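You operate a simulated robot arm through the tools that you are given. There is no shell and no other tool. Be economical: measure what you need, move in short steps, check, and stop when the job is done.

You run a simulated two-armed robot. Do the job below in one go: nothing can be reset, and whatever is moved stays where it is left.

## Task
Count 100 wires into the blue tray and set it on the pull-out board.
Fine: gate open to count and shut after; leave the other trays.
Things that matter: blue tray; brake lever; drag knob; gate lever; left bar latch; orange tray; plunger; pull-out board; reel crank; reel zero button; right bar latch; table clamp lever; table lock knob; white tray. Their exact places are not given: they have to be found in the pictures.

Only the result counts: the job must be done as asked and must still hold three seconds after the hand-in. Knocking over, shifting, dropping, spilling or breaking anything else fails it.

## Robot
Two 7-joint arms with fingered hands on one trunk, on a base that drives. Base frame: it is fixed to the floor where the robot stands at the start and does not move with it; the origin is under the middle of the robot, x ahead of it, y to its left, z up. Readings come in cm, degrees, newtons and seconds.
The left shoulder is at the start at [2.9, 18.6, 136.3], the right one opposite. With the tool pointing down near the work surface each hand reaches from about 10 to 36 cm from the robot's upright axis, wherever it stands, measured 20 degrees to its own side. Places, roughly: blue tray (6x14x3 cm) [70, -10, 80]; brake lever [50, -80, 90]; drag knob [50, -100, 90]; gate lever [50, -10, 90]; left bar latch [110, -40, 80]; orange tray (6x14x3 cm) [70, -30, 80]; plunger [50, 10, 90]; pull-out board [60, -60, 70]; reel crank [60, -90, 90]; reel zero button [70, -70, 80]; right bar latch [110, -90, 80]; table clamp lever [40, 40, 90]; table lock knob [40, 30, 80]; white tray (6x14x3 cm) [60, -50, 60]. Payload 3.6 kg a hand.
The tool frame of a hand sits at the grasp point between the pads (the TCP): z along the fingers, y along the line on which they close. The tips reach 2.6 cm beyond it. The gripper opens to 8.8 cm. The gripper's body begins 3 cm behind the TCP. The gripper is a hand of 3 fingers: y runs from the thumb to the fingers, the wrist lies at [-1.7, -9.8, -16.4] in the tool frame, and closing takes about 1.5 s.
Orientation is that of the tool frame in the base frame, as a unit quaternion [x, y, z, w]. With the fingers straight down and the wrist toward the robot, the tool's x, y and z point along [0, 1, 0], [1, 0, 0] and [0, 0, -1] of the base frame.

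## Interface
- The arms move only by the tool move_arm. It takes "left_increments", "right_increments" or both (then of equal length, played together; a hand with none holds still); each is a list of rows, each a list of 7 numbers: the closure, from 0 (fully open) to 1 (shut), then the shift along the tool's x, y, z in cm, then the turn, a rotation vector about the tool's x, y, z in degrees. In form: [[jaw, dx, dy, dz, rx, ry, rz], ...]. A call has 1 to 8 rows; each row shifts and turns the commanded pose from where the row before left it, along the tool's axes as they then stand. A row lasts 0.2 s, in which the tool goes at most 5 cm and 8.6 degrees; a call with a longer step from one row to the next is refused whole, and so is a gripper value outside its range. Where a pose cannot be reached the arm comes as near as it can. A force on the tool above 50 N (or 10 N above the force at the start of the call, whichever is more), or a blocked arm, ends the call early, and 0.2 s more pass. The fingers move at their own pace (about 15.3 cm/s each) and stop on an object; they squeeze with about 23 N. The grip force told is the motor's: it shows also when the fingers shut on nothing. Time passes only in rows, and 0.2 s behind the last, so rows that do not move let the fingers close. The reply holds the time, the measured pose of the TCP, the force on the tool along the base axes, the opening and the grip force, in the units named above and with some noise, with the torque about the TCP (base axes, N m) and any sound that the robot's microphone picked up.
- Cameras (640 x 400 px; columns grow to the right, rows downward): "scene" is now at [22.64, -2.49, 128.81]; the picture's right is [-0.26, -0.96, 0.00], its down [-0.29, 0.08, -0.95] and it looks along [0.92, -0.25, -0.31] (base axes); focal length 214 px, centre (320, 200). "left" rides on the left gripper at [-5.6, -8, -10.2] in its tool frame; the picture's right is [-0.73, -0.32, 0.60], its down [0.62, -0.67, 0.41] and it looks along [0.27, 0.68, 0.69] (tool axes); focal length 247 px, centre (320, 200). "right" rides on the right gripper at [5.6, -8, -10.2] in its tool frame; the picture's right is [-0.73, 0.32, -0.60], its down [-0.62, -0.67, 0.41] and it looks along [-0.27, 0.68, 0.69] (tool axes); focal length 247 px, centre (320, 200).
- grab_frame(camera): a new picture of that camera. It takes no simulated time.
- move_column(by): slides the trunk up (or, below 0, down) by that many cm; the arms and the scene camera ride with it, the base frame stays. It gives what a move gives, with no picture.
- roll_base(legs): drives the robot by 1 to 6 legs, each [ahead, left, turn to the left] in cm, cm and degrees, along the robot's own axes; the way and the turn of a leg run together, so that a leg with both is an arc; at most 150 cm and 180 degrees a leg. The arms and the cameras ride along, it lands a little off, and it stops where it bumps. It gives what a move gives.
- preshape(shape, hand): the hand has 3 fingers and takes this shape, open, in about a second: jaw (thumb against the fingers, like two jaws); tri (thumb and two fingers); tip (a fingertip pinch); poke (one finger out to press); point (the index stretched); flat (the hand flat); cup (the hand cupped); fist (a fist). The gripper value then closes the fingers along that shape, each until it touches; the sizes above hold for jaw. It gives what a move gives, with no picture.
- pan_tilt(pan, tilt): turns the head with the scene camera to pan (to the left, within 60 degrees either way) and tilt (down, from -29 to 69), counted from straight ahead of the robot. It gives what a move gives.
- locate(camera, pixels): for up to 12 pixels [column, row] of the newest picture of that camera ("zoom" is the newest enlarged one), the place [x, y, z] in the base frame of the surface seen there, good to about 0.2 cm. It takes no simulated time.
- enlarge(camera, box): a new picture of the part [left, top, right, bottom] of that camera's present view, enlarged. It takes no simulated time.
- close_job(): hands the job in; it is judged then, once.

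Keep the steps short. Do not move on a guess: measure, check each grasp and each placing, and mend mistakes. In all there are 80 turns and 62 pictures (those below and enlarged ones count). Leave the grippers open and the arms clear of the work at the hand-in unless told otherwise, and finish with a single line.

The tools are called after ">>>" by a JSON object that holds its "api" and its "payload". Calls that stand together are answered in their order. move_arm: Moves the arms, as the interface text tells. Its arguments: {"type":"object","properties":{"left_increments":{"type":"array"},"right_increments":{"type":"array"}},"required":[]} The other tools are called the same way: move_column (by) slides the trunk up or down; preshape (shape, hand) gives the hand a shape; roll_base (legs) drives the base; pan_tilt (pan, tilt) turns the head that bears the scene camera; grab_frame (camera) takes a picture; locate (camera, pixels) gives the place of the surface under pixels of a picture; enlarge (camera, box) takes an enlarged picture of a part of a camera's view; close_job () hands the job in.

At the start:

```text
clock: 0.0
left_tool_pos: [41.06, -3.39, 126.05]
left_tcp_rot: [0.707, 0.707, 0.001, -0.001]
left_wrist_force: [0.2, 0.3, 0.1]
left_moment: [-0.01, 0.01, -0.01]
left_finger_gap: 8.77
left_grip_force: 0.0
left_shape: jaw
right_tool_pos: [31.51, -47.69, 121.71]
right_tcp_rot: [0.707, 0.707, 0.0, 0.001]
right_wrist_force: [0.6, 0.7, 0.6]
right_moment: [-0.01, 0.01, 0.01]
right_finger_gap: 8.77
right_grip_force: 0.1
right_shape: jaw
trunk travel left (down, up): [-50.5, 25.2]
robot x, y, heading: [-0.05, -0.01, -0.2]
head pan, tilt: [-15.4, 17.8]
```

scene: 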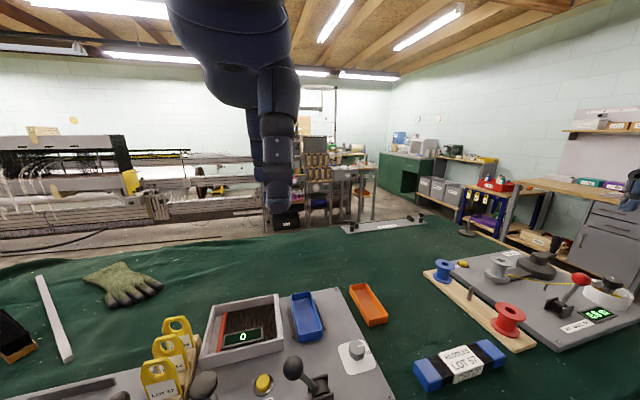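
right: 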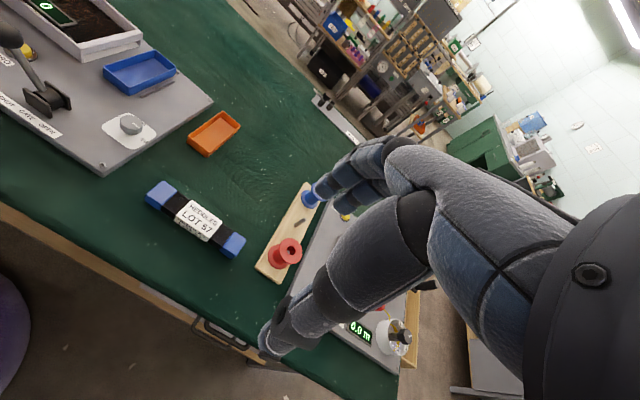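
left: 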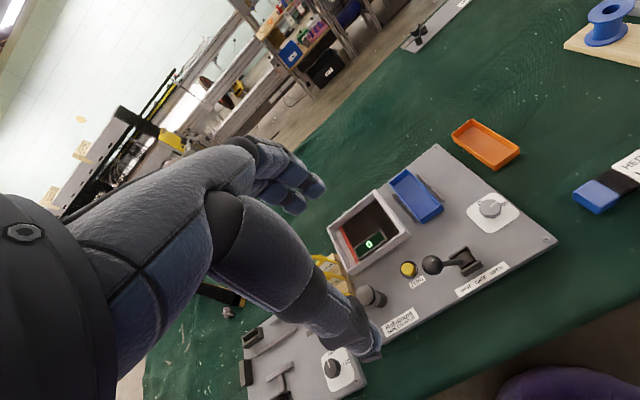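

I see a counter station with a display reading 0, a gate lever, a yellow button and a plunger. I'll look closer at the labels first.

>>> {"api": "pan_tilt", "payload": {"pan": -5, "tilt": 50}}

>>> {"api": "grab_frame", "payload": {"camera": "scene"}}

>>> {"api": "enlarge", "payload": {"camera": "left", "box": [220, 140, 580, 400]}}

```text
clock: 1.0
left_tool_pos: [41.21, -3.44, 126.17]
left_tcp_rot: [0.707, 0.707, -0.001, 0.0]
left_wrist_force: [0.0, -0.6, 0.3]
left_moment: [0.01, 0.01, 0.03]
left_finger_gap: 8.75
left_grip_force: 0.1
left_shape: jaw
right_tool_pos: [31.68, -47.58, 121.79]
right_tcp_rot: [0.707, 0.707, 0.0, 0.001]
right_wrist_force: [0.2, 0.1, -0.2]
right_moment: [0.01, 0.04, -0.02]
right_finger_gap: 8.76
right_grip_force: 0.1
right_shape: jaw
trunk travel left (down, up): [-50.5, 25.2]
robot x, y, heading: [-0.03, -0.2, 0.0]
head pan, tilt: [-5.0, 50.0]
```

```text
58 pictures are left
```

scene: 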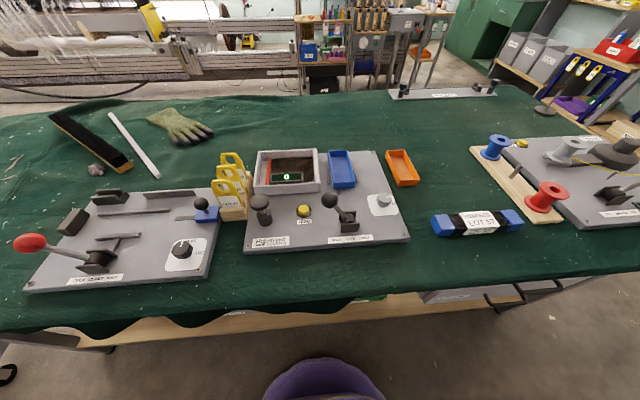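

```text
1.54 times, centred on (400, 270) of left
```

zoom: 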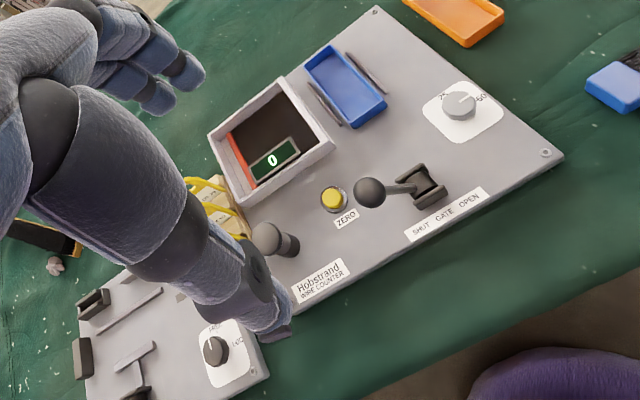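

The counter has a plunger, a ZERO button, a "SHUT GATE OPEN" lever and a dial. I'll zoom in on it, and on the board under the table edge.

>>> {"api": "enlarge", "payload": {"camera": "scene", "box": [230, 140, 430, 265]}}

>>> {"api": "enlarge", "payload": {"camera": "left", "box": [430, 160, 560, 240]}}

>>> {"api": "enlarge", "payload": {"camera": "scene", "box": [360, 220, 640, 395]}}

```text
3.20 times, centred on (330, 202) of scene
```

zoom: 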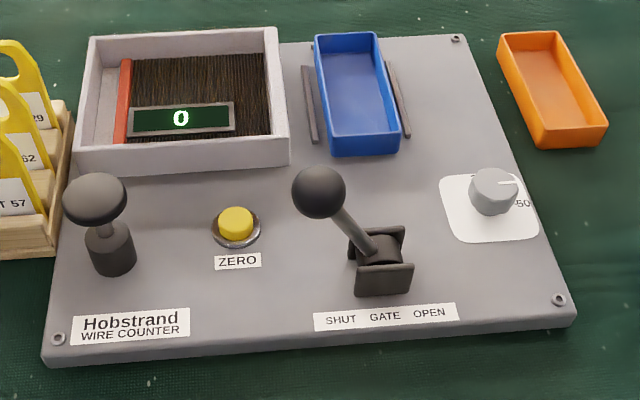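

```text
4.92 times, centred on (495, 200) of left
```

zoom: 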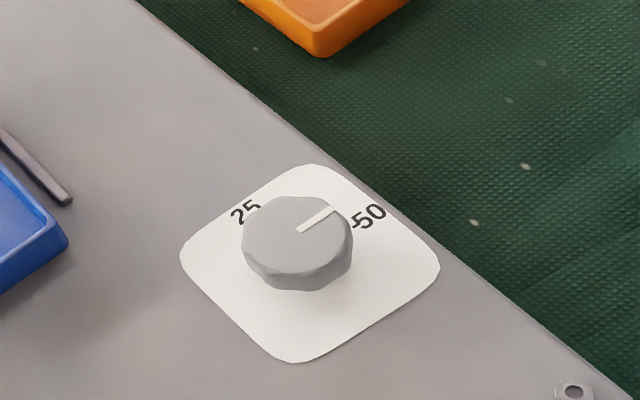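

```text
2.29 times, centred on (500, 308) of scene
```

zoom: 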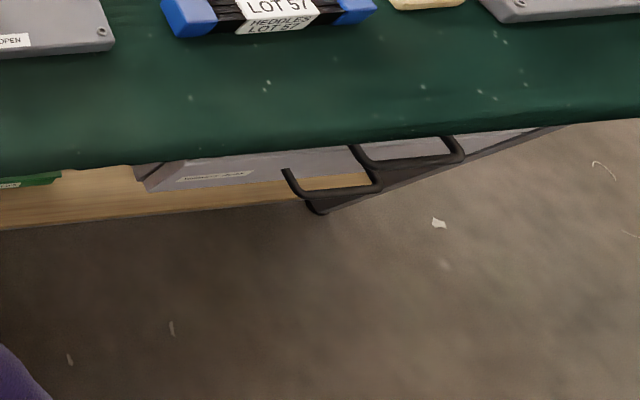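

Dial set at 50, lever leaning to SHUT, tray between rails at the chute. Measuring places in the scene picture and handles in the zoom.

>>> {"api": "locate", "payload": {"camera": "scene", "pixels": [[259, 201], [264, 222], [304, 210], [329, 199], [346, 218], [328, 151], [349, 151], [355, 186], [333, 188], [341, 170], [384, 198], [259, 240]]}}

>>> {"api": "locate", "payload": {"camera": "zoom", "pixels": [[290, 180], [330, 190], [375, 184], [355, 150], [410, 162], [458, 150], [215, 175], [60, 205], [30, 182], [160, 185], [300, 155], [250, 150]]}}

```text
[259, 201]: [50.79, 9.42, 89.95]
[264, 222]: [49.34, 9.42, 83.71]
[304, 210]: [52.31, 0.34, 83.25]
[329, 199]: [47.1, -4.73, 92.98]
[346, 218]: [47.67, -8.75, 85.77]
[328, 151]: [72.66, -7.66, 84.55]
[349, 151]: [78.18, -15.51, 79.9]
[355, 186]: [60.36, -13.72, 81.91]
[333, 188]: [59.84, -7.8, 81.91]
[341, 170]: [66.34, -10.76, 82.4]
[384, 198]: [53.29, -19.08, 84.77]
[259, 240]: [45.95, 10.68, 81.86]
```

```text
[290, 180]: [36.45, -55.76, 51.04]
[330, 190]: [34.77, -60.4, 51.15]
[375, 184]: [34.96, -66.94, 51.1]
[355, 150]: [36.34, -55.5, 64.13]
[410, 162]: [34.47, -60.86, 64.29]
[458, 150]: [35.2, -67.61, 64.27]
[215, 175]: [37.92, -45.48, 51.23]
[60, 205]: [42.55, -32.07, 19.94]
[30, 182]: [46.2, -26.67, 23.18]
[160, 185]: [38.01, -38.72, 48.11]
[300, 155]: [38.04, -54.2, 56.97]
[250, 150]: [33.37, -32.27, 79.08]
```

Board handle is around z 64 (front at x≈37), drawer handle at z 51. I check what the purple object at the bottom (320,380) is, then lower the trunk 22 cm for reach; both hands stay above everything.

>>> {"api": "locate", "payload": {"camera": "scene", "pixels": [[320, 385], [320, 362], [260, 302], [320, 250], [478, 222], [380, 292], [250, 298]]}}

>>> {"api": "move_column", "payload": {"by": -22}}

```text
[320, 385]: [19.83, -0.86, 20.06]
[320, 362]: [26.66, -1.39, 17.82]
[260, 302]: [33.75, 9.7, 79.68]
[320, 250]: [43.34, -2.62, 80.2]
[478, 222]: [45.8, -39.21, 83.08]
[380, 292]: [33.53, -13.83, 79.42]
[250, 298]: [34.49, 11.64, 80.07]
```

```text
clock: 3.3
left_tool_pos: [41.07, -3.38, 104.2]
left_tcp_rot: [0.707, 0.707, 0.0, 0.0]
left_wrist_force: [0.4, -0.6, -1.0]
left_moment: [-0.01, 0.01, -0.01]
left_finger_gap: 8.76
left_grip_force: 0.1
left_shape: jaw
right_tool_pos: [31.56, -47.59, 99.82]
right_tcp_rot: [0.707, 0.707, 0.0, 0.0]
right_wrist_force: [-0.3, -0.3, 0.7]
right_moment: [-0.03, 0.02, 0.02]
right_finger_gap: 8.78
right_grip_force: 0.0
right_shape: jaw
trunk travel left (down, up): [-28.5, 47.2]
robot x, y, heading: [0.04, 0.35, -0.2]
head pan, tilt: [-5.0, 50.0]
```

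The purple disc is my own base (front at x≈27, z≈20); there's room to go forward a little. Drive 8 cm ahead, and look again.

>>> {"api": "roll_base", "payload": {"legs": [[8, 0, 0]]}}

>>> {"api": "grab_frame", "payload": {"camera": "scene"}}

>>> {"api": "grab_frame", "payload": {"camera": "left"}}

```text
clock: 4.4
left_tool_pos: [49.36, -3.45, 104.03]
left_tcp_rot: [0.708, 0.706, -0.001, -0.001]
left_wrist_force: [0.8, -0.3, -0.1]
left_moment: [0.0, 0.03, 0.01]
left_finger_gap: 8.79
left_grip_force: 0.1
left_shape: jaw
right_tool_pos: [39.71, -47.71, 99.69]
right_tcp_rot: [0.707, 0.707, 0.0, -0.001]
right_wrist_force: [0.8, -0.8, 0.3]
right_moment: [0.02, 0.01, 0.01]
right_finger_gap: 8.78
right_grip_force: 0.0
right_shape: jaw
trunk travel left (down, up): [-28.5, 47.2]
robot x, y, heading: [8.04, -0.21, -0.3]
head pan, tilt: [-5.0, 50.0]
```

```text
53 pictures are left
```

scene: 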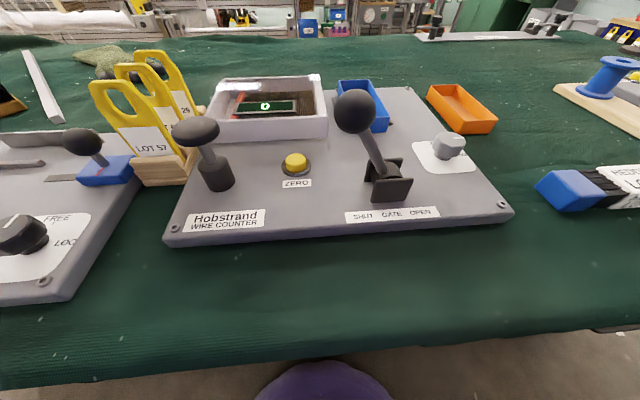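

```text
52 pictures are left
```

left: 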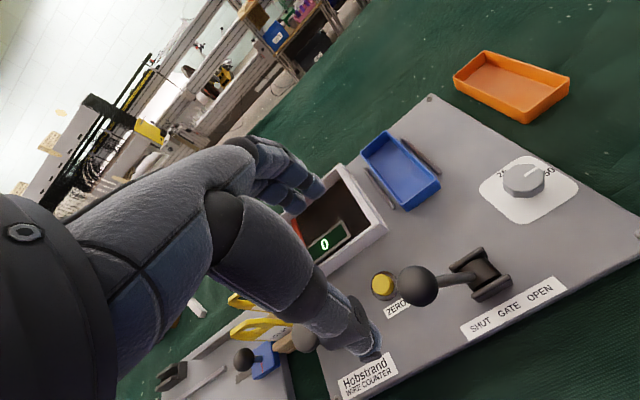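

Precise positions now from this closer view.

>>> {"api": "locate", "payload": {"camera": "scene", "pixels": [[354, 110], [340, 112], [354, 92], [383, 168], [392, 190], [375, 150], [196, 128], [196, 120], [215, 168], [295, 160], [405, 215], [368, 217]]}}

>>> {"api": "locate", "payload": {"camera": "left", "pixels": [[418, 285], [418, 268], [465, 278], [303, 340], [382, 284]]}}

```text
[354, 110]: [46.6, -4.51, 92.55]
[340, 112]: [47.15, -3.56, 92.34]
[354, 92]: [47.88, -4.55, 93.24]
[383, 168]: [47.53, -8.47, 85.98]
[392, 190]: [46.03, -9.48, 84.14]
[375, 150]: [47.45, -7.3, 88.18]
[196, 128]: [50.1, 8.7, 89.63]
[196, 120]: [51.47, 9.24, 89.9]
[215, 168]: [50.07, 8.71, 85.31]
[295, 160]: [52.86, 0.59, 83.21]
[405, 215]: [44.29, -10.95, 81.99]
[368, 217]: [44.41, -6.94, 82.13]
```

```text
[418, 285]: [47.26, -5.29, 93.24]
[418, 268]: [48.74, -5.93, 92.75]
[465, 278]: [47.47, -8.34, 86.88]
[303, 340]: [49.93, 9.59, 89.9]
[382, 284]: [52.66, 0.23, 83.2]
```

Ball centre ≈[48.2,-5.2,91.7], pivot ≈[48,-9.5,83]. Close the left fingers and bring them to the left of the ball (y +2.5, z 92).

>>> {"api": "move_arm", "payload": {"left_increments": [[1, 3, -0.6, 0, 0, 0, 0], [1, 3, -0.6, 0, 0, 0, 0], [1, 0, 0, 0, 0, 0, 0], [1, 0, 0, 4, 0, 0, 0], [1, 0, 0, 4, 0, 0, 0], [1, 0, 0, 4, 0, 0, 0], [1, 0, 0, 0, 0, 0, 0]]}}

>>> {"api": "grab_frame", "payload": {"camera": "left"}}

>>> {"api": "grab_frame", "payload": {"camera": "scene"}}

```text
clock: 6.0
left_tool_pos: [47.85, 2.67, 92.08]
left_tcp_rot: [0.707, 0.707, 0.0, 0.0]
left_wrist_force: [-0.2, 1.1, 0.4]
left_moment: [-0.01, -0.02, 0.0]
left_finger_gap: 0.0
left_grip_force: 23.1
left_shape: jaw
right_tool_pos: [39.56, -47.53, 99.58]
right_tcp_rot: [0.707, 0.707, 0.0, 0.0]
right_wrist_force: [-0.4, -0.2, 0.3]
right_moment: [0.0, -0.02, -0.01]
right_finger_gap: 8.77
right_grip_force: 0.0
right_shape: jaw
trunk travel left (down, up): [-28.5, 47.2]
robot x, y, heading: [8.16, -0.12, 0.1]
head pan, tilt: [-5.0, 50.0]
```

```text
51 pictures are left
```

left: 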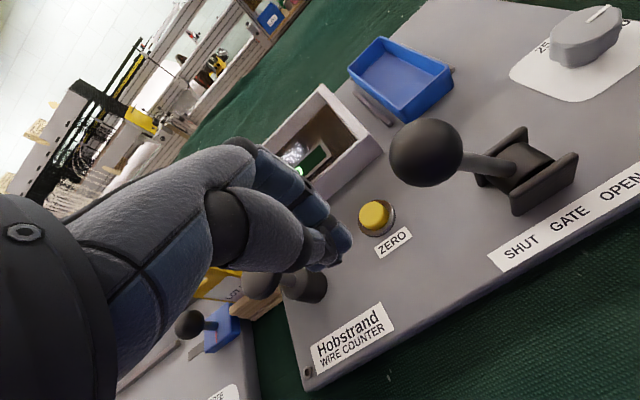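

```text
50 pictures are left
```

scene: 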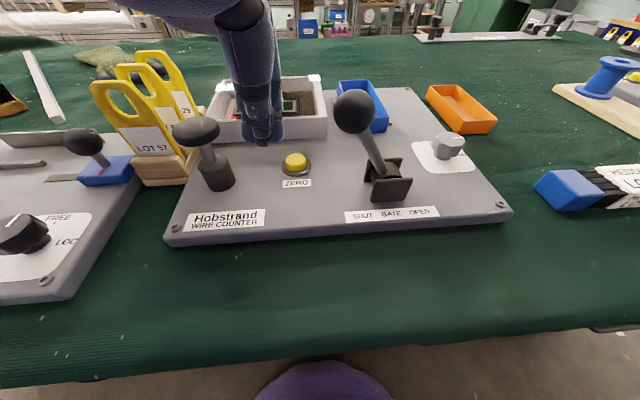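

Reach is fine. Now push the ball to the right in small steps down to y ≈ -10.

>>> {"api": "move_arm", "payload": {"left_increments": [[1, -3, 0, 0, 0, 0, 0], [1, -2, 0, 0, 0, 0, 0], [1, -2, 0, 0, 0, 0, 0], [1, -2, 0, 0, 0, 0, 0], [1, -2, 0, 0, 0, 0, 0], [1, -1.5, 0, 0, 0, 0, 0], [1, 0, 0, 0, 0, 0, 0]]}}

>>> {"api": "grab_frame", "payload": {"camera": "scene"}}

```text
clock: 7.6
left_tool_pos: [47.82, -9.89, 92.08]
left_tcp_rot: [0.708, 0.707, 0.0, 0.0]
left_wrist_force: [0.2, -1.0, -0.4]
left_moment: [0.03, 0.0, 0.0]
left_finger_gap: 0.0
left_grip_force: 23.0
left_shape: jaw
right_tool_pos: [39.67, -47.58, 99.83]
right_tcp_rot: [0.707, 0.707, 0.0, 0.0]
right_wrist_force: [-0.2, 0.6, -0.5]
right_moment: [-0.01, 0.0, 0.0]
right_finger_gap: 8.79
right_grip_force: 0.0
right_shape: jaw
trunk travel left (down, up): [-28.5, 47.2]
robot x, y, heading: [7.92, -0.08, -0.1]
head pan, tilt: [-5.0, 50.0]
```

```text
49 pictures are left
```

scene: 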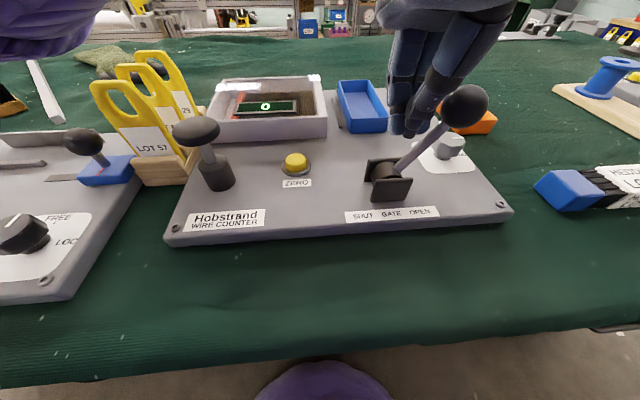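

The lever now leans to OPEN, no residual force. Raise, go over the plunger [50.8, 9.3].

>>> {"api": "move_arm", "payload": {"left_increments": [[1, 1, 0, -4, 0, 0, 0], [1, 1, 0, -4, 0, 0, 0], [1, 4.5, 1, 0, 0, 0, 0], [1, 4.5, 1, 0, 0, 0, 0], [1, 4.5, 1, 0, 0, 0, 0], [1, 3.7, 0, 0, 0, 0, 0], [1, 0, 0, 4, 0, 0, 0], [1, 0, 0, 0.5, 0, 0, 0]]}}

>>> {"api": "grab_frame", "payload": {"camera": "scene"}}

>>> {"api": "grab_frame", "payload": {"camera": "left"}}

```text
clock: 9.4
left_tool_pos: [50.91, 9.36, 95.73]
left_tcp_rot: [0.706, 0.708, 0.001, 0.0]
left_wrist_force: [-0.1, 0.3, 1.0]
left_moment: [0.0, 0.0, -0.01]
left_finger_gap: 0.02
left_grip_force: 23.3
left_shape: jaw
right_tool_pos: [39.47, -47.48, 99.64]
right_tcp_rot: [0.707, 0.707, 0.001, 0.0]
right_wrist_force: [0.5, 0.1, 0.0]
right_moment: [0.0, 0.03, -0.01]
right_finger_gap: 8.77
right_grip_force: 0.0
right_shape: jaw
trunk travel left (down, up): [-28.5, 47.2]
robot x, y, heading: [8.1, 0.27, -0.2]
head pan, tilt: [-5.0, 50.0]
```

```text
48 pictures are left
```

scene: 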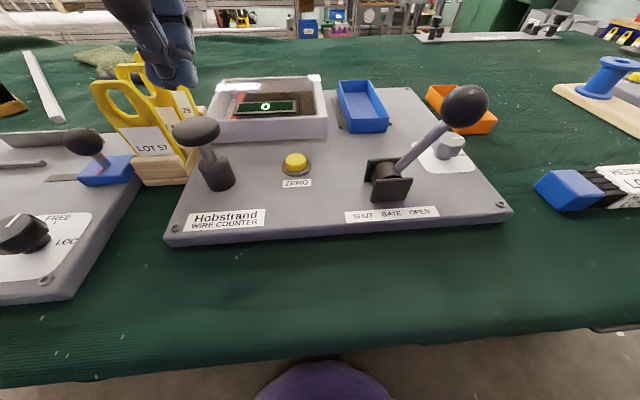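

```text
47 pictures are left
```

left: 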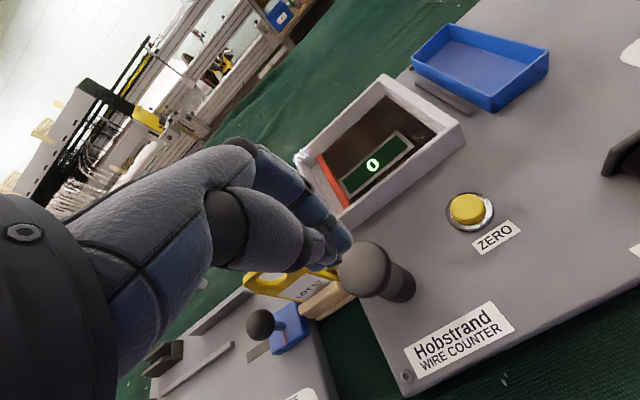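

Check the fingertip position relative to the plunger top.

>>> {"api": "locate", "payload": {"camera": "scene", "pixels": [[165, 83], [178, 86], [190, 82], [197, 119], [197, 132], [178, 128], [216, 128]]}}

```text
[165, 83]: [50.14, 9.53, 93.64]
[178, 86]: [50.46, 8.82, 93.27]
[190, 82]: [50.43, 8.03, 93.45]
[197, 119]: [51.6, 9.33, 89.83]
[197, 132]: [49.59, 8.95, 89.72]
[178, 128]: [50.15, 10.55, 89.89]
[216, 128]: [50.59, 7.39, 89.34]
```

Fingertips sit over the plunger with ~3.2 cm gap. Press down gently in steps.

>>> {"api": "move_arm", "payload": {"left_increments": [[1, 0, 0.2, 2.8, 0, 0, 0], [1, 0, 0, 1, 0, 0, 0], [1, 0, 0, 0.8, 0, 0, 0], [1, 0, 0, 0.6, 0, 0, 0], [1, 0, 0, 0, 0, 0, 0]]}}

>>> {"api": "grab_frame", "payload": {"camera": "scene"}}

```text
clock: 10.6
left_tool_pos: [50.99, 9.24, 90.46]
left_tcp_rot: [0.707, 0.707, 0.0, 0.001]
left_wrist_force: [2.5, -0.8, 7.2]
left_moment: [0.01, -0.03, 0.01]
left_finger_gap: 0.0
left_grip_force: 22.7
left_shape: jaw
right_tool_pos: [39.59, -47.61, 99.69]
right_tcp_rot: [0.707, 0.707, 0.001, 0.0]
right_wrist_force: [0.0, -0.1, -0.9]
right_moment: [0.02, 0.02, 0.02]
right_finger_gap: 8.76
right_grip_force: 0.0
right_shape: jaw
trunk travel left (down, up): [-28.5, 47.2]
robot x, y, heading: [7.86, 0.05, -0.0]
head pan, tilt: [-5.0, 50.0]
heard: click
```

```text
46 pictures are left
```

scene: 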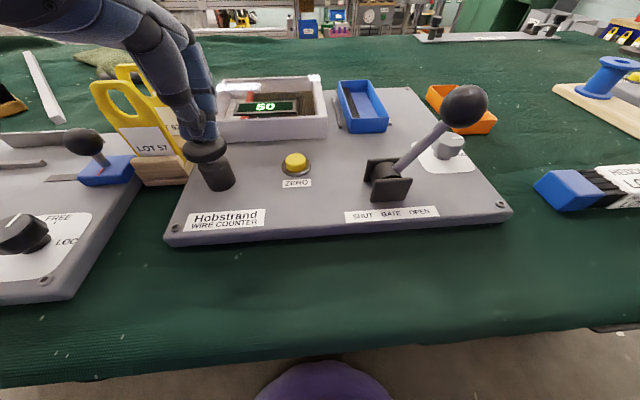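

A click, display reads 50, wires show in the tray. Release fully, then look.

>>> {"api": "move_arm", "payload": {"left_increments": [[1, 0, 0, -2.6, 0, 0, 0], [1, 0, 0, -2.4, 0, 0, 0], [1, 0, 0, 0, 0, 0, 0], [1, 0, 0, 0, 0, 0, 0]]}}

>>> {"api": "enlarge", "payload": {"camera": "scene", "box": [160, 60, 416, 220]}}

```text
clock: 11.6
left_tool_pos: [51.01, 9.28, 95.34]
left_tcp_rot: [0.707, 0.707, 0.001, 0.001]
left_wrist_force: [-0.1, 0.3, -0.2]
left_moment: [0.0, 0.0, 0.04]
left_finger_gap: 0.01
left_grip_force: 23.0
left_shape: jaw
right_tool_pos: [39.6, -47.57, 99.61]
right_tcp_rot: [0.707, 0.707, 0.0, 0.0]
right_wrist_force: [0.0, -0.3, 0.4]
right_moment: [0.03, 0.0, 0.02]
right_finger_gap: 8.79
right_grip_force: 0.1
right_shape: jaw
trunk travel left (down, up): [-28.5, 47.2]
robot x, y, heading: [7.86, -0.07, -0.0]
head pan, tilt: [-5.0, 50.0]
```

```text
2.50 times, centred on (288, 140) of scene
```

zoom: 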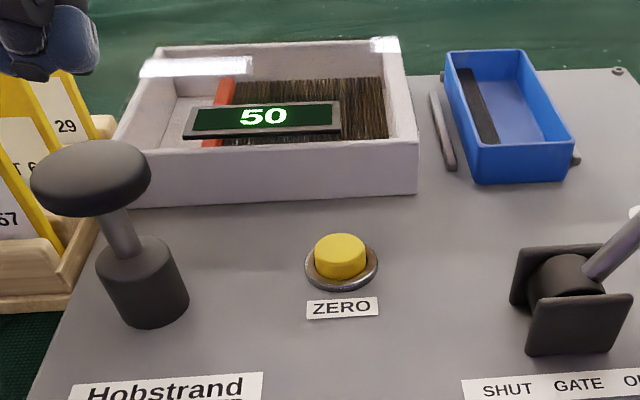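

Plunger is back up, 50 wires in the tray. Second identical stroke.

>>> {"api": "move_arm", "payload": {"left_increments": [[1, 0, 0, 2.6, 0, 0, 0], [1, 0, 0, 1, 0, 0, 0], [1, 0, 0, 0.8, 0, 0, 0], [1, 0, 0, 0.5, 0, 0, 0], [1, 0, 0, 0, 0, 0, 0]]}}

>>> {"api": "enlarge", "payload": {"camera": "scene", "box": [160, 60, 416, 220]}}

```text
clock: 12.8
left_tool_pos: [51.11, 9.27, 90.68]
left_tcp_rot: [0.707, 0.707, 0.0, 0.001]
left_wrist_force: [1.2, 0.7, 7.3]
left_moment: [0.06, -0.01, -0.02]
left_finger_gap: 0.0
left_grip_force: 22.9
left_shape: jaw
right_tool_pos: [39.6, -47.51, 99.78]
right_tcp_rot: [0.707, 0.707, 0.001, 0.001]
right_wrist_force: [0.2, 0.4, -0.1]
right_moment: [0.0, -0.02, -0.04]
right_finger_gap: 8.77
right_grip_force: 0.1
right_shape: jaw
trunk travel left (down, up): [-28.5, 47.2]
robot x, y, heading: [8.0, -0.21, 0.2]
head pan, tilt: [-5.0, 50.0]
heard: click
```

```text
2.50 times, centred on (288, 140) of scene
```

zoom: 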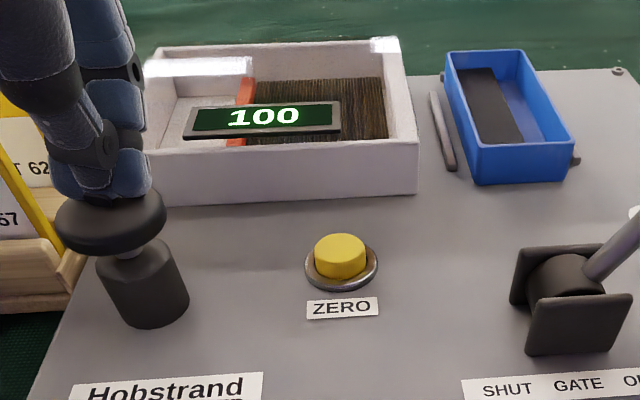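

Display 100. Release the plunger upward and locate the ball (465,103) in the last full picture.

>>> {"api": "move_arm", "payload": {"left_increments": [[1, 0, 0, -2.6, 0, 0, 0], [1, 0, 0, -4, 0, 0, 0], [1, 0, 0, -4, 0, 0, 0], [1, 0, 0, 0, 0, 0, 0]]}}

>>> {"api": "locate", "payload": {"camera": "scene", "pixels": [[465, 103], [485, 103], [465, 87]]}}

```text
clock: 13.8
left_tool_pos: [51.07, 9.56, 101.21]
left_tcp_rot: [0.707, 0.707, -0.001, 0.0]
left_wrist_force: [0.1, 0.1, -0.6]
left_moment: [0.01, 0.04, 0.01]
left_finger_gap: 0.01
left_grip_force: 23.2
left_shape: jaw
right_tool_pos: [39.65, -47.61, 99.62]
right_tcp_rot: [0.707, 0.707, 0.0, 0.0]
right_wrist_force: [-0.4, 0.2, 0.1]
right_moment: [-0.04, 0.02, -0.02]
right_finger_gap: 8.78
right_grip_force: 0.0
right_shape: jaw
trunk travel left (down, up): [-28.5, 47.2]
robot x, y, heading: [8.21, 0.04, 0.0]
head pan, tilt: [-5.0, 50.0]
```

```text
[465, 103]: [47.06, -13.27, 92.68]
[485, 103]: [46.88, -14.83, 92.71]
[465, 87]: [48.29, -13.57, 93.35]
```

Traverse left hand at z 101 to y ≈ -20.4, x 48.

>>> {"api": "move_arm", "payload": {"left_increments": [[1, -4.5, -1, 0, 0, 0, 0], [1, -4.5, -1, 0, 0, 0, 0], [1, -4.5, -1, 0, 0, 0, 0], [1, -4.5, 0, 0, 0, 0, 0], [1, -4, 0, 0, 0, 0, 0], [1, -4, 0, 0, 0, 0, 0], [1, -4, 0, 0, 0, 0, 0], [1, 0, 0, 0, 0, 0, 0]]}}

>>> {"api": "grab_frame", "payload": {"camera": "scene"}}

```text
clock: 15.6
left_tool_pos: [48.12, -19.52, 101.26]
left_tcp_rot: [0.707, 0.707, 0.0, 0.0]
left_wrist_force: [-1.0, 0.4, -0.9]
left_moment: [0.0, -0.03, -0.03]
left_finger_gap: 0.0
left_grip_force: 22.8
left_shape: jaw
left hand out of reach, approached as far as the arm can: row 7
right_tool_pos: [39.59, -47.53, 99.73]
right_tcp_rot: [0.707, 0.707, 0.0, 0.0]
right_wrist_force: [0.0, -0.3, -0.5]
right_moment: [0.01, 0.0, -0.03]
right_finger_gap: 8.79
right_grip_force: 0.1
right_shape: jaw
trunk travel left (down, up): [-28.5, 47.2]
robot x, y, heading: [7.91, 0.17, 0.1]
head pan, tilt: [-5.0, 50.0]
```

```text
43 pictures are left
```

scene: 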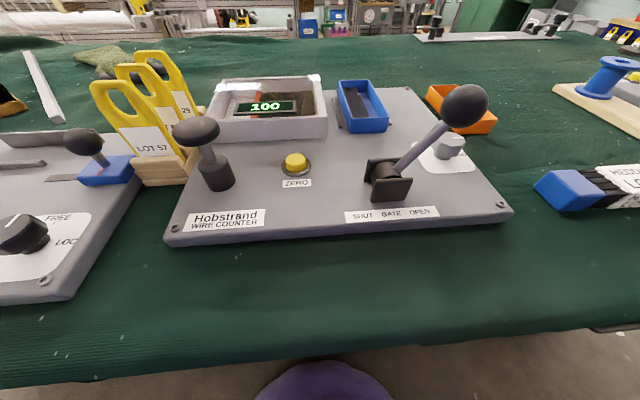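

Position y -19.5 is enough clearance. Lower to z 92, then push the ball left to y ≈ -8.3.

>>> {"api": "move_arm", "payload": {"left_increments": [[1, 0, 0, 4.5, 0, 0, 0], [1, 0, 0, 4.7, 0, 0, 0], [1, 2, 0, 0, 0, 0, 0], [1, 2.5, 0, 0, 0, 0, 0], [1, 2.5, 0, 0, 0, 0, 0], [1, 2.5, 0, 0, 0, 0, 0], [1, 1.6, 0, 0, 0, 0, 0], [1, 0, 0, 0, 0, 0, 0]]}}

>>> {"api": "grab_frame", "payload": {"camera": "scene"}}

```text
clock: 17.4
left_tool_pos: [47.98, -8.57, 91.9]
left_tcp_rot: [0.708, 0.707, 0.001, 0.0]
left_wrist_force: [0.1, -0.6, -0.1]
left_moment: [-0.03, 0.02, -0.01]
left_finger_gap: 0.03
left_grip_force: 22.6
left_shape: jaw
right_tool_pos: [39.56, -47.6, 99.8]
right_tcp_rot: [0.707, 0.707, 0.0, 0.0]
right_wrist_force: [-0.4, -0.3, 1.0]
right_moment: [0.01, -0.01, 0.01]
right_finger_gap: 8.78
right_grip_force: 0.1
right_shape: jaw
trunk travel left (down, up): [-28.5, 47.2]
robot x, y, heading: [8.16, 0.2, -0.1]
head pan, tilt: [-5.0, 50.0]
```

```text
42 pictures are left
```

scene: 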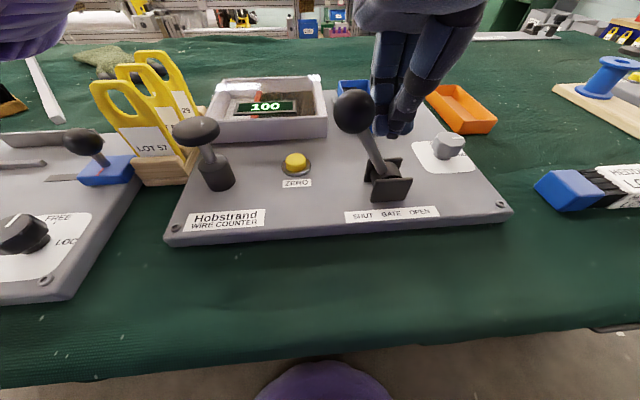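

Lever is back at SHUT as at the start. Retract the left hand up, then back off and shift right to look at the board under the tabletop.

>>> {"api": "move_arm", "payload": {"left_increments": [[1, -1, 0, 0, 0, 0, 0], [0.5, 0, 0, -5, 0, 0, 0], [0, 0, 0, -5, 0, 0, 0], [0, 0, 0, -3, 0, 0, 0], [0, 0, 0, 0, 0, 0, 0]]}}

>>> {"api": "roll_base", "payload": {"legs": [[-42, 0, 0], [0, -45, 0]]}}

>>> {"api": "move_column", "payload": {"by": -20}}

>>> {"api": "pan_tilt", "payload": {"pan": -10, "tilt": 25}}

>>> {"api": "grab_frame", "payload": {"camera": "scene"}}

```text
clock: 18.6
left_tool_pos: [48.05, -9.49, 104.94]
left_tcp_rot: [0.708, 0.707, -0.001, 0.0]
left_wrist_force: [-0.7, -0.4, -0.1]
left_moment: [0.02, 0.01, -0.01]
left_finger_gap: 8.76
left_grip_force: 0.0
left_shape: jaw
right_tool_pos: [39.53, -47.56, 99.78]
right_tcp_rot: [0.707, 0.707, 0.0, 0.0]
right_wrist_force: [-0.2, 0.3, 0.1]
right_moment: [0.02, -0.02, 0.01]
right_finger_gap: 8.77
right_grip_force: 0.0
right_shape: jaw
trunk travel left (down, up): [-28.5, 47.2]
robot x, y, heading: [7.74, -0.01, 0.1]
head pan, tilt: [-5.0, 50.0]
```

```text
clock: 23.5
left_tool_pos: [5.36, -55.04, 104.95]
left_tcp_rot: [0.709, 0.705, 0.001, 0.0]
left_wrist_force: [0.2, 0.2, 0.5]
left_moment: [0.03, 0.03, 0.0]
left_finger_gap: 8.79
left_grip_force: 0.1
left_shape: jaw
right_tool_pos: [-3.45, -93.0, 99.57]
right_tcp_rot: [0.709, 0.705, 0.0, 0.0]
right_wrist_force: [1.5, -0.3, -0.9]
right_moment: [0.01, -0.02, 0.03]
right_finger_gap: 8.77
right_grip_force: 0.0
right_shape: jaw
trunk travel left (down, up): [-28.5, 47.2]
robot x, y, heading: [-34.89, -45.4, -0.3]
head pan, tilt: [-5.0, 50.0]
```

```text
clock: 25.7
left_tool_pos: [5.29, -54.81, 84.92]
left_tcp_rot: [0.708, 0.706, 0.0, 0.0]
left_wrist_force: [-0.3, -0.1, 0.6]
left_moment: [-0.01, 0.0, 0.02]
left_finger_gap: 8.76
left_grip_force: 0.0
left_shape: jaw
right_tool_pos: [-0.13, -92.93, 76.09]
right_tcp_rot: [0.707, 0.703, -0.056, -0.056]
right_wrist_force: [-0.1, 0.3, -0.6]
right_moment: [0.02, -0.03, 0.0]
right_finger_gap: 8.75
right_grip_force: 0.0
right_shape: jaw
trunk travel left (down, up): [-8.5, 67.2]
robot x, y, heading: [-35.0, -45.18, -0.4]
head pan, tilt: [-5.0, 50.0]
```

```text
clock: 26.6
left_tool_pos: [5.37, -54.76, 84.77]
left_tcp_rot: [0.708, 0.706, 0.0, 0.0]
left_wrist_force: [-0.2, 0.6, 0.0]
left_moment: [-0.03, 0.0, 0.0]
left_finger_gap: 8.78
left_grip_force: 0.1
left_shape: jaw
right_tool_pos: [-0.11, -92.95, 76.04]
right_tcp_rot: [0.707, 0.703, -0.056, -0.057]
right_wrist_force: [0.3, 0.2, 0.8]
right_moment: [0.04, -0.01, 0.01]
right_finger_gap: 8.78
right_grip_force: 0.1
right_shape: jaw
trunk travel left (down, up): [-8.5, 67.2]
robot x, y, heading: [-34.58, -45.54, -0.1]
head pan, tilt: [-10.0, 25.0]
```

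```text
41 pictures are left
```

scene: 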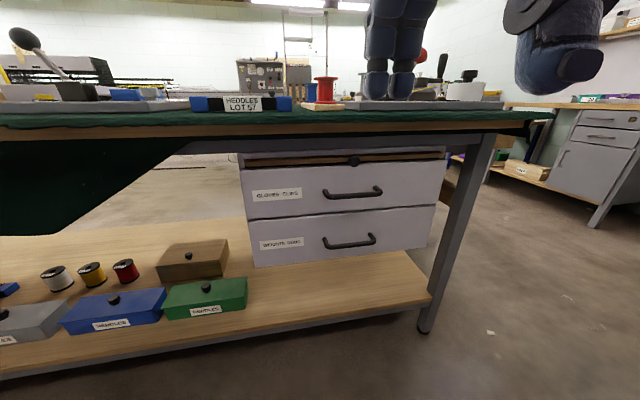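

The board is the wooden slab above the two drawers with a small black knob at (354,160). Zoom.

>>> {"api": "enlarge", "payload": {"camera": "scene", "box": [230, 115, 470, 265]}}

>>> {"api": "locate", "payload": {"camera": "scene", "pixels": [[354, 161], [250, 164], [440, 157], [300, 164], [400, 159], [300, 145], [350, 190], [320, 130], [250, 118]]}}

```text
2.67 times, centred on (350, 190) of scene
```

zoom: 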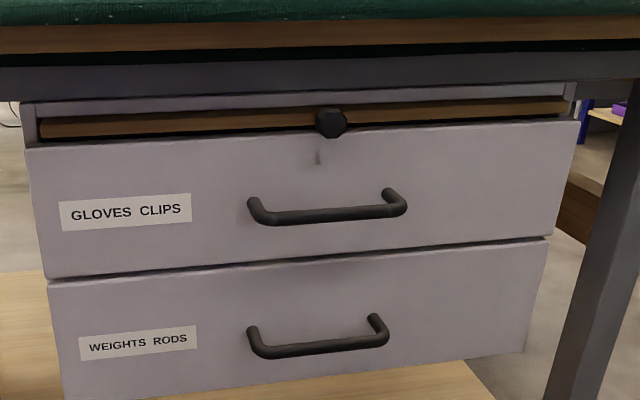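

```text
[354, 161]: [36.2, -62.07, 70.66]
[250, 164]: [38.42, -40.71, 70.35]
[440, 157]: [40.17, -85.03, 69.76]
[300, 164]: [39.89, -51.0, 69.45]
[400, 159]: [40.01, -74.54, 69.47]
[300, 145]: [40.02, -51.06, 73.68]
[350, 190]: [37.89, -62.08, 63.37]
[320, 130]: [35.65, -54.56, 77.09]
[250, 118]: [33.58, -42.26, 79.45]
```

The board's knob is at ≈[36.2,-62.1,70.8] (ø≈2.9 cm), under the table edge (x 33.6). I'll bring the right hand in front of me, then pitch it to point forward (wrist below).

>>> {"api": "move_arm", "payload": {"right_increments": [[0, 4.5, 1.3, 0, 0, 0, 0], [0, 4.5, 1.3, 0, 0, 0, 0], [0, 4.5, 1.3, 0, 0, 0, 0], [0, 4.5, 1.3, 0, 0, 0, 0], [0, 4.5, 1.3, 0, 0, 0, 0], [0, 4.5, 1.3, 0, 0, 0, 0], [0, 0, 0, 0, 0, 0, 0]]}}

>>> {"api": "move_arm", "payload": {"right_increments": [[0, 0, 0, 0, -8.2, 0, 0], [0, 0, 0, 0, -8.2, 0, 0], [0, 0, 0, 0, -8.2, 0, 0], [0, 0, 0, 0, -8.2, 0, 0], [0, 0, 0, 0, -8.2, 0, 0], [0, 0, 0, 0, 0, 0, 0]]}}

```text
clock: 28.2
left_tool_pos: [5.42, -54.86, 85.01]
left_tcp_rot: [0.709, 0.705, 0.0, 0.0]
left_wrist_force: [-0.8, -0.7, -0.7]
left_moment: [0.03, 0.0, -0.01]
left_finger_gap: 8.78
left_grip_force: 0.1
left_shape: jaw
right_tool_pos: [12.69, -70.6, 74.38]
right_tcp_rot: [0.707, 0.703, -0.057, -0.057]
right_wrist_force: [-0.5, 0.6, 1.0]
right_moment: [0.03, 0.0, 0.02]
right_finger_gap: 8.79
right_grip_force: 0.1
right_shape: jaw
right hand out of reach, approached as far as the arm can: row 1, 2, 3, 4, 5
trunk travel left (down, up): [-8.5, 67.2]
robot x, y, heading: [-34.87, -45.3, -0.3]
head pan, tilt: [-10.0, 25.0]
```

```text
clock: 29.6
left_tool_pos: [5.43, -54.79, 84.82]
left_tcp_rot: [0.709, 0.705, 0.0, 0.0]
left_wrist_force: [-0.5, 0.2, 0.8]
left_moment: [0.03, 0.0, -0.01]
left_finger_gap: 8.74
left_grip_force: 0.1
left_shape: jaw
right_tool_pos: [19.0, -71.22, 72.99]
right_tcp_rot: [0.681, 0.679, 0.194, 0.194]
right_wrist_force: [0.1, -0.7, -0.6]
right_moment: [0.03, 0.02, -0.03]
right_finger_gap: 8.79
right_grip_force: 0.0
right_shape: jaw
right hand out of reach, approached as far as the arm can: row 1, 2, 3, 4
trunk travel left (down, up): [-8.5, 67.2]
robot x, y, heading: [-34.8, -45.02, -0.4]
head pan, tilt: [-10.0, 25.0]
```

Pitching works (about 32° so far). Continue the pitch by the rest.

>>> {"api": "move_arm", "payload": {"right_increments": [[0, 0, 0, 0, -8.2, 0, 0], [0, 0, 0, 0, -8.2, 0, 0], [0, 0, 0, 0, -8.2, 0, 0], [0, 0, 0, 0, -8.2, 0, 0], [0, 0, 0, 0, -8.2, 0, 0], [0, 0, 0, 0, -6, 0, 0], [0, 0, 0, 0, 0, 0, 0]]}}

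>>> {"api": "grab_frame", "payload": {"camera": "right"}}

>>> {"api": "grab_frame", "payload": {"camera": "scene"}}

```text
clock: 31.2
left_tool_pos: [5.36, -54.74, 84.78]
left_tcp_rot: [0.709, 0.705, 0.0, 0.001]
left_wrist_force: [-0.5, -0.2, 0.0]
left_moment: [-0.03, 0.01, 0.0]
left_finger_gap: 8.77
left_grip_force: 0.1
left_shape: jaw
right_tool_pos: [20.16, -72.84, 75.85]
right_tcp_rot: [0.546, 0.546, 0.448, 0.449]
right_wrist_force: [0.2, -0.6, -0.6]
right_moment: [0.06, 0.02, -0.03]
right_finger_gap: 8.79
right_grip_force: 0.1
right_shape: jaw
right hand out of reach, approached as far as the arm can: row 5, 6
trunk travel left (down, up): [-8.5, 67.2]
robot x, y, heading: [-34.68, -45.29, -0.5]
head pan, tilt: [-10.0, 25.0]
```

```text
39 pictures are left
```

right: 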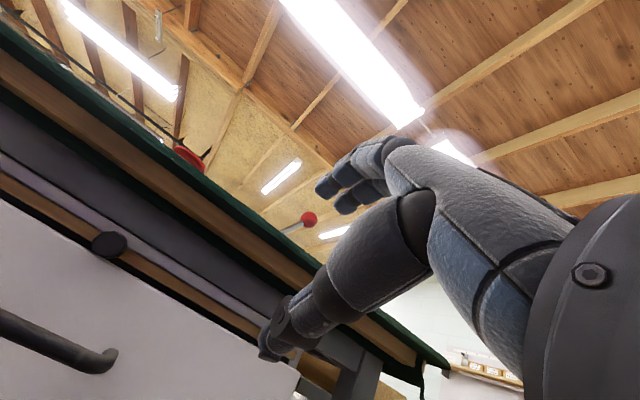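

```text
38 pictures are left
```

scene: 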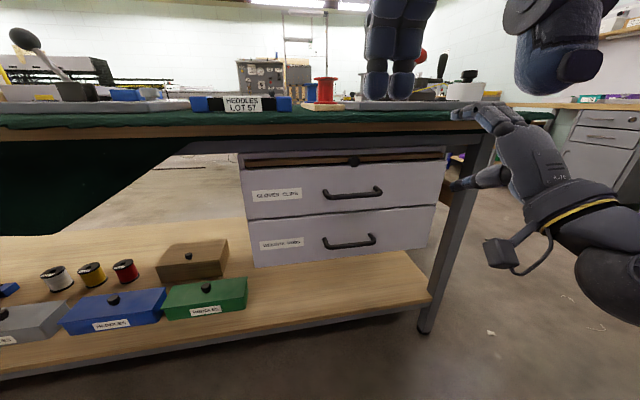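

Hand now points nearly horizontal (79°). Pull it back a bit, finish the pitch, partially close, and see the pose.

>>> {"api": "move_arm", "payload": {"right_increments": [[0.4, 0, 0, -4, 0, 0, 0], [0.4, 0, 0, -3, 0, 0, 0], [0.4, 0, 0, 0, -5, 0, 0], [0.4, 0, 0, 0, 0, 0, 0], [0.4, 0, 0, 0, 0, 0, 0]]}}

```text
clock: 32.4
left_tool_pos: [5.34, -54.83, 84.93]
left_tcp_rot: [0.709, 0.705, -0.001, 0.0]
left_wrist_force: [-1.0, 1.0, 1.2]
left_moment: [-0.01, 0.03, 0.0]
left_finger_gap: 8.77
left_grip_force: 0.0
left_shape: jaw
right_tool_pos: [14.12, -74.66, 79.23]
right_tcp_rot: [0.527, 0.527, 0.47, 0.473]
right_wrist_force: [1.0, -0.1, 0.0]
right_moment: [0.01, 0.01, -0.02]
right_finger_gap: 5.34
right_grip_force: 0.1
right_shape: jaw
right hand out of reach, approached as far as the arm can: row 1, 2, 3
trunk travel left (down, up): [-8.5, 67.2]
robot x, y, heading: [-34.69, -45.09, -0.5]
head pan, tilt: [-10.0, 25.0]
```

The pose is at a wrist limit, sitting a bit high (z 79). Lower the trunk 8.3 cm so the hand rides down to knob height.

>>> {"api": "move_column", "payload": {"by": -8.3}}

>>> {"api": "grab_frame", "payload": {"camera": "scene"}}

```text
clock: 33.6
left_tool_pos: [5.23, -54.81, 76.63]
left_tcp_rot: [0.709, 0.706, 0.0, 0.0]
left_wrist_force: [0.4, 0.2, 0.3]
left_moment: [-0.03, 0.0, -0.03]
left_finger_gap: 8.78
left_grip_force: 0.0
left_shape: jaw
right_tool_pos: [14.11, -74.57, 71.06]
right_tcp_rot: [0.527, 0.524, 0.471, 0.474]
right_wrist_force: [-0.5, -0.3, 0.3]
right_moment: [0.0, -0.01, -0.02]
right_finger_gap: 5.31
right_grip_force: 0.1
right_shape: jaw
trunk travel left (down, up): [-0.2, 75.5]
robot x, y, heading: [-34.69, -44.66, -0.0]
head pan, tilt: [-10.0, 25.0]
```

```text
37 pictures are left
```

scene: 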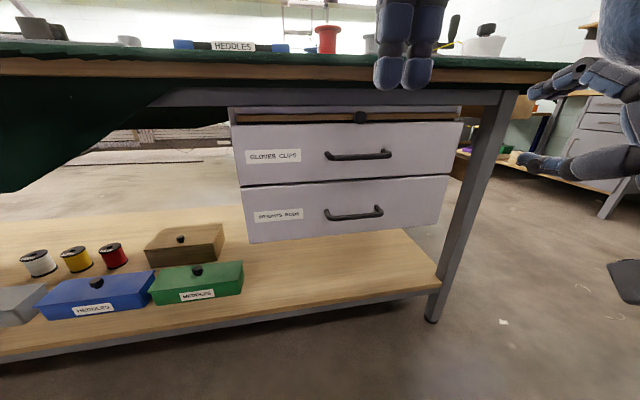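

Right TCP z 71.1 good. Re-measure the knob at (360,117), raise the left hand out of the table's way, and shift the base left 12.4 cm and ahead 14.

>>> {"api": "locate", "payload": {"camera": "scene", "pixels": [[360, 117], [355, 117], [365, 117], [360, 112], [360, 122], [300, 118], [420, 117], [340, 85], [340, 75], [340, 100], [360, 155]]}}

>>> {"api": "move_arm", "payload": {"left_increments": [[0, 0, 0, -5, 0, 0, 0], [0, 0, 0, -5, 0, 0, 0], [0, 0, 0, -5, 0, 0, 0], [0, 0, 0, -5, 0, 0, 0], [0, 0, 0, 0, 0, 0, 0]]}}

>>> {"api": "roll_base", "payload": {"legs": [[0, 12.4, 0], [14, 0, 0]]}}

>>> {"api": "grab_frame", "payload": {"camera": "right"}}

```text
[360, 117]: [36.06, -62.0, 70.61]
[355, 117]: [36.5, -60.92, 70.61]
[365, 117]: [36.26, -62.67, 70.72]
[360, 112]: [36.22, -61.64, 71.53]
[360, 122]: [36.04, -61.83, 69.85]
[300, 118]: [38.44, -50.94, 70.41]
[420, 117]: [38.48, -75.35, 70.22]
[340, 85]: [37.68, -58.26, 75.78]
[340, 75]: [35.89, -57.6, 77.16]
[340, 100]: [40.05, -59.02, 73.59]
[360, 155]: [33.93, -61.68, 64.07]
```

```text
clock: 34.8
left_tool_pos: [5.28, -54.74, 96.75]
left_tcp_rot: [0.709, 0.705, 0.0, 0.0]
left_wrist_force: [0.0, -0.6, 0.2]
left_moment: [0.03, 0.01, -0.02]
left_finger_gap: 8.75
left_grip_force: 0.1
left_shape: jaw
right_tool_pos: [14.28, -74.59, 70.83]
right_tcp_rot: [0.527, 0.525, 0.471, 0.473]
right_wrist_force: [-0.1, -0.4, -0.1]
right_moment: [0.01, 0.0, 0.0]
right_finger_gap: 5.35
right_grip_force: 0.0
right_shape: jaw
trunk travel left (down, up): [-0.2, 75.5]
robot x, y, heading: [-35.05, -45.41, -0.3]
head pan, tilt: [-10.0, 25.0]
```

```text
clock: 37.0
left_tool_pos: [19.53, -42.72, 96.58]
left_tcp_rot: [0.709, 0.705, 0.001, 0.0]
left_wrist_force: [0.2, 0.7, -0.1]
left_moment: [0.01, 0.01, -0.01]
left_finger_gap: 8.77
left_grip_force: 0.1
left_shape: jaw
right_tool_pos: [28.55, -62.36, 71.03]
right_tcp_rot: [0.528, 0.524, 0.47, 0.474]
right_wrist_force: [-0.2, 0.7, -0.1]
right_moment: [0.0, 0.01, -0.02]
right_finger_gap: 5.31
right_grip_force: 0.0
right_shape: jaw
trunk travel left (down, up): [-0.2, 75.5]
robot x, y, heading: [-20.3, -32.51, -0.5]
head pan, tilt: [-10.0, 25.0]
```

```text
36 pictures are left
```

right: 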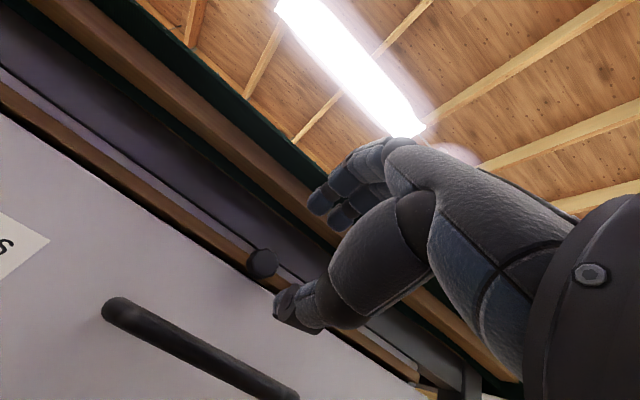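

Aligned: y off 0.4, z fine. Board face at x 38.4, so TCP target x 35.5. Roll ahead 4.5 and check.

>>> {"api": "roll_base", "payload": {"legs": [[4.5, 0.3, 0]]}}

>>> {"api": "grab_frame", "payload": {"camera": "right"}}

>>> {"api": "pan_tilt", "payload": {"pan": -30, "tilt": 25}}

>>> {"api": "grab_frame", "payload": {"camera": "scene"}}

```text
clock: 37.9
left_tool_pos: [24.12, -42.32, 96.58]
left_tcp_rot: [0.71, 0.704, 0.0, -0.001]
left_wrist_force: [0.1, 0.5, 0.0]
left_moment: [0.01, 0.0, -0.01]
left_finger_gap: 8.78
left_grip_force: 0.1
left_shape: jaw
right_tool_pos: [33.17, -62.24, 70.92]
right_tcp_rot: [0.528, 0.525, 0.471, 0.473]
right_wrist_force: [0.1, -0.3, -0.7]
right_moment: [0.0, 0.0, 0.01]
right_finger_gap: 5.31
right_grip_force: 0.0
right_shape: jaw
trunk travel left (down, up): [-0.2, 75.5]
robot x, y, heading: [-16.58, -32.7, -0.2]
head pan, tilt: [-10.0, 25.0]
```

```text
35 pictures are left
```

right: 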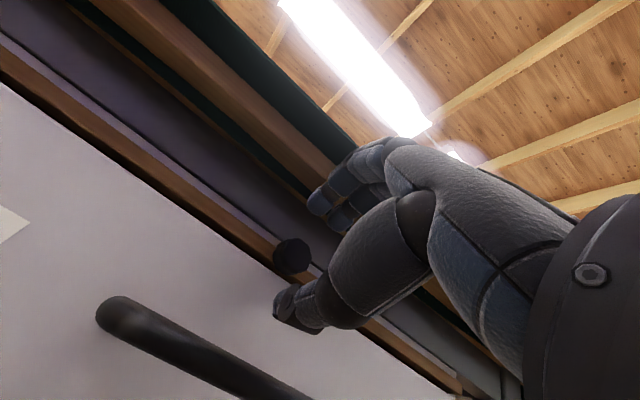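

```text
clock: 38.7
left_tool_pos: [24.07, -42.37, 96.74]
left_tcp_rot: [0.71, 0.704, 0.0, 0.0]
left_wrist_force: [0.5, 0.4, 0.4]
left_moment: [0.03, 0.01, 0.01]
left_finger_gap: 8.78
left_grip_force: 0.1
left_shape: jaw
right_tool_pos: [33.11, -62.25, 71.12]
right_tcp_rot: [0.528, 0.525, 0.471, 0.474]
right_wrist_force: [0.2, -0.2, 0.4]
right_moment: [0.06, -0.01, -0.01]
right_finger_gap: 5.32
right_grip_force: 0.0
right_shape: jaw
trunk travel left (down, up): [-0.2, 75.5]
robot x, y, heading: [-16.17, -32.7, -0.4]
head pan, tilt: [-30.0, 25.0]
```

```text
34 pictures are left
```

scene: 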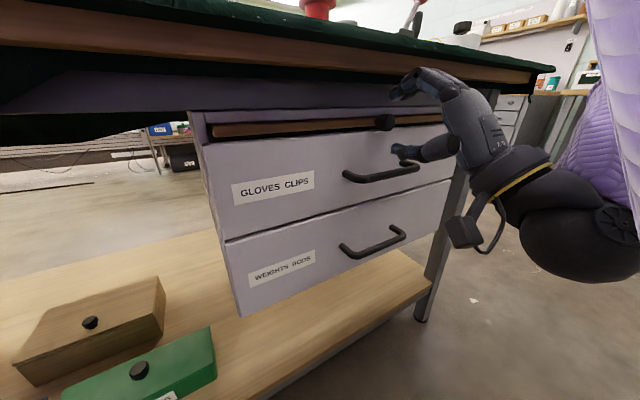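

Knob lies between fingers. Check the upper finger vs. the table edge before entering.

>>> {"api": "locate", "payload": {"camera": "scene", "pixels": [[398, 92], [412, 78], [425, 70], [445, 77], [400, 60], [400, 72], [385, 122], [402, 150], [408, 158], [395, 93]]}}

```text
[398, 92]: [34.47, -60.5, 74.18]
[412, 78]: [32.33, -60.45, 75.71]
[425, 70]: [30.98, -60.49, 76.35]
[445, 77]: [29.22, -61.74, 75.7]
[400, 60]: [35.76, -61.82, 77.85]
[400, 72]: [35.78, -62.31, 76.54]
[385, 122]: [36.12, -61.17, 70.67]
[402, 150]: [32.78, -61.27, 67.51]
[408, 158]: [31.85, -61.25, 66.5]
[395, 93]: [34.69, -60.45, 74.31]
```

Close a bit more (gap ~4.2) to gain clearance under the edge, lower 0.3, then roll ahead 2.7.

>>> {"api": "move_arm", "payload": {"right_increments": [[0.53, 0, -0.3, 0, 0, 0, 0], [0.53, 0, 0, 0, 0, 0, 0], [0.53, 0, 0, 0, 0, 0, 0]]}}

>>> {"api": "roll_base", "payload": {"legs": [[2.7, 0.2, 0]]}}

>>> {"api": "enlarge", "payload": {"camera": "scene", "box": [300, 30, 540, 180]}}

```text
clock: 39.5
left_tool_pos: [24.23, -42.44, 96.62]
left_tcp_rot: [0.709, 0.705, 0.0, 0.0]
left_wrist_force: [0.6, -0.4, 0.2]
left_moment: [-0.01, -0.02, 0.02]
left_finger_gap: 8.77
left_grip_force: 0.2
left_shape: jaw
right_tool_pos: [33.19, -62.29, 70.71]
right_tcp_rot: [0.528, 0.525, 0.471, 0.473]
right_wrist_force: [0.2, 0.7, 0.0]
right_moment: [0.02, 0.01, 0.03]
right_finger_gap: 4.2
right_grip_force: 0.0
right_shape: jaw
trunk travel left (down, up): [-0.2, 75.5]
robot x, y, heading: [-15.93, -32.93, -0.1]
head pan, tilt: [-30.0, 25.0]
```

```text
clock: 40.3
left_tool_pos: [26.75, -42.37, 96.66]
left_tcp_rot: [0.71, 0.705, 0.001, 0.0]
left_wrist_force: [0.6, 0.4, -0.3]
left_moment: [0.0, 0.02, -0.01]
left_finger_gap: 8.78
left_grip_force: 0.2
left_shape: jaw
right_tool_pos: [35.69, -61.94, 70.6]
right_tcp_rot: [0.528, 0.525, 0.471, 0.473]
right_wrist_force: [-17.8, 0.2, 2.3]
right_moment: [-0.01, 0.65, 0.07]
right_finger_gap: 4.3
right_grip_force: 0.1
right_shape: jaw
trunk travel left (down, up): [-0.2, 75.5]
robot x, y, heading: [-13.5, -32.61, -0.3]
head pan, tilt: [-30.0, 25.0]
```

```text
2.67 times, centred on (420, 105) of scene
```

zoom: 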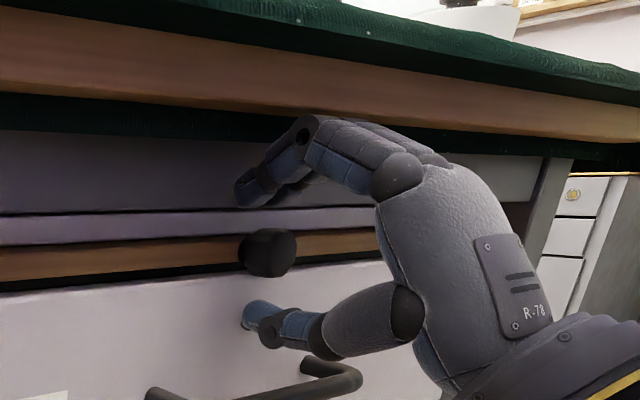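

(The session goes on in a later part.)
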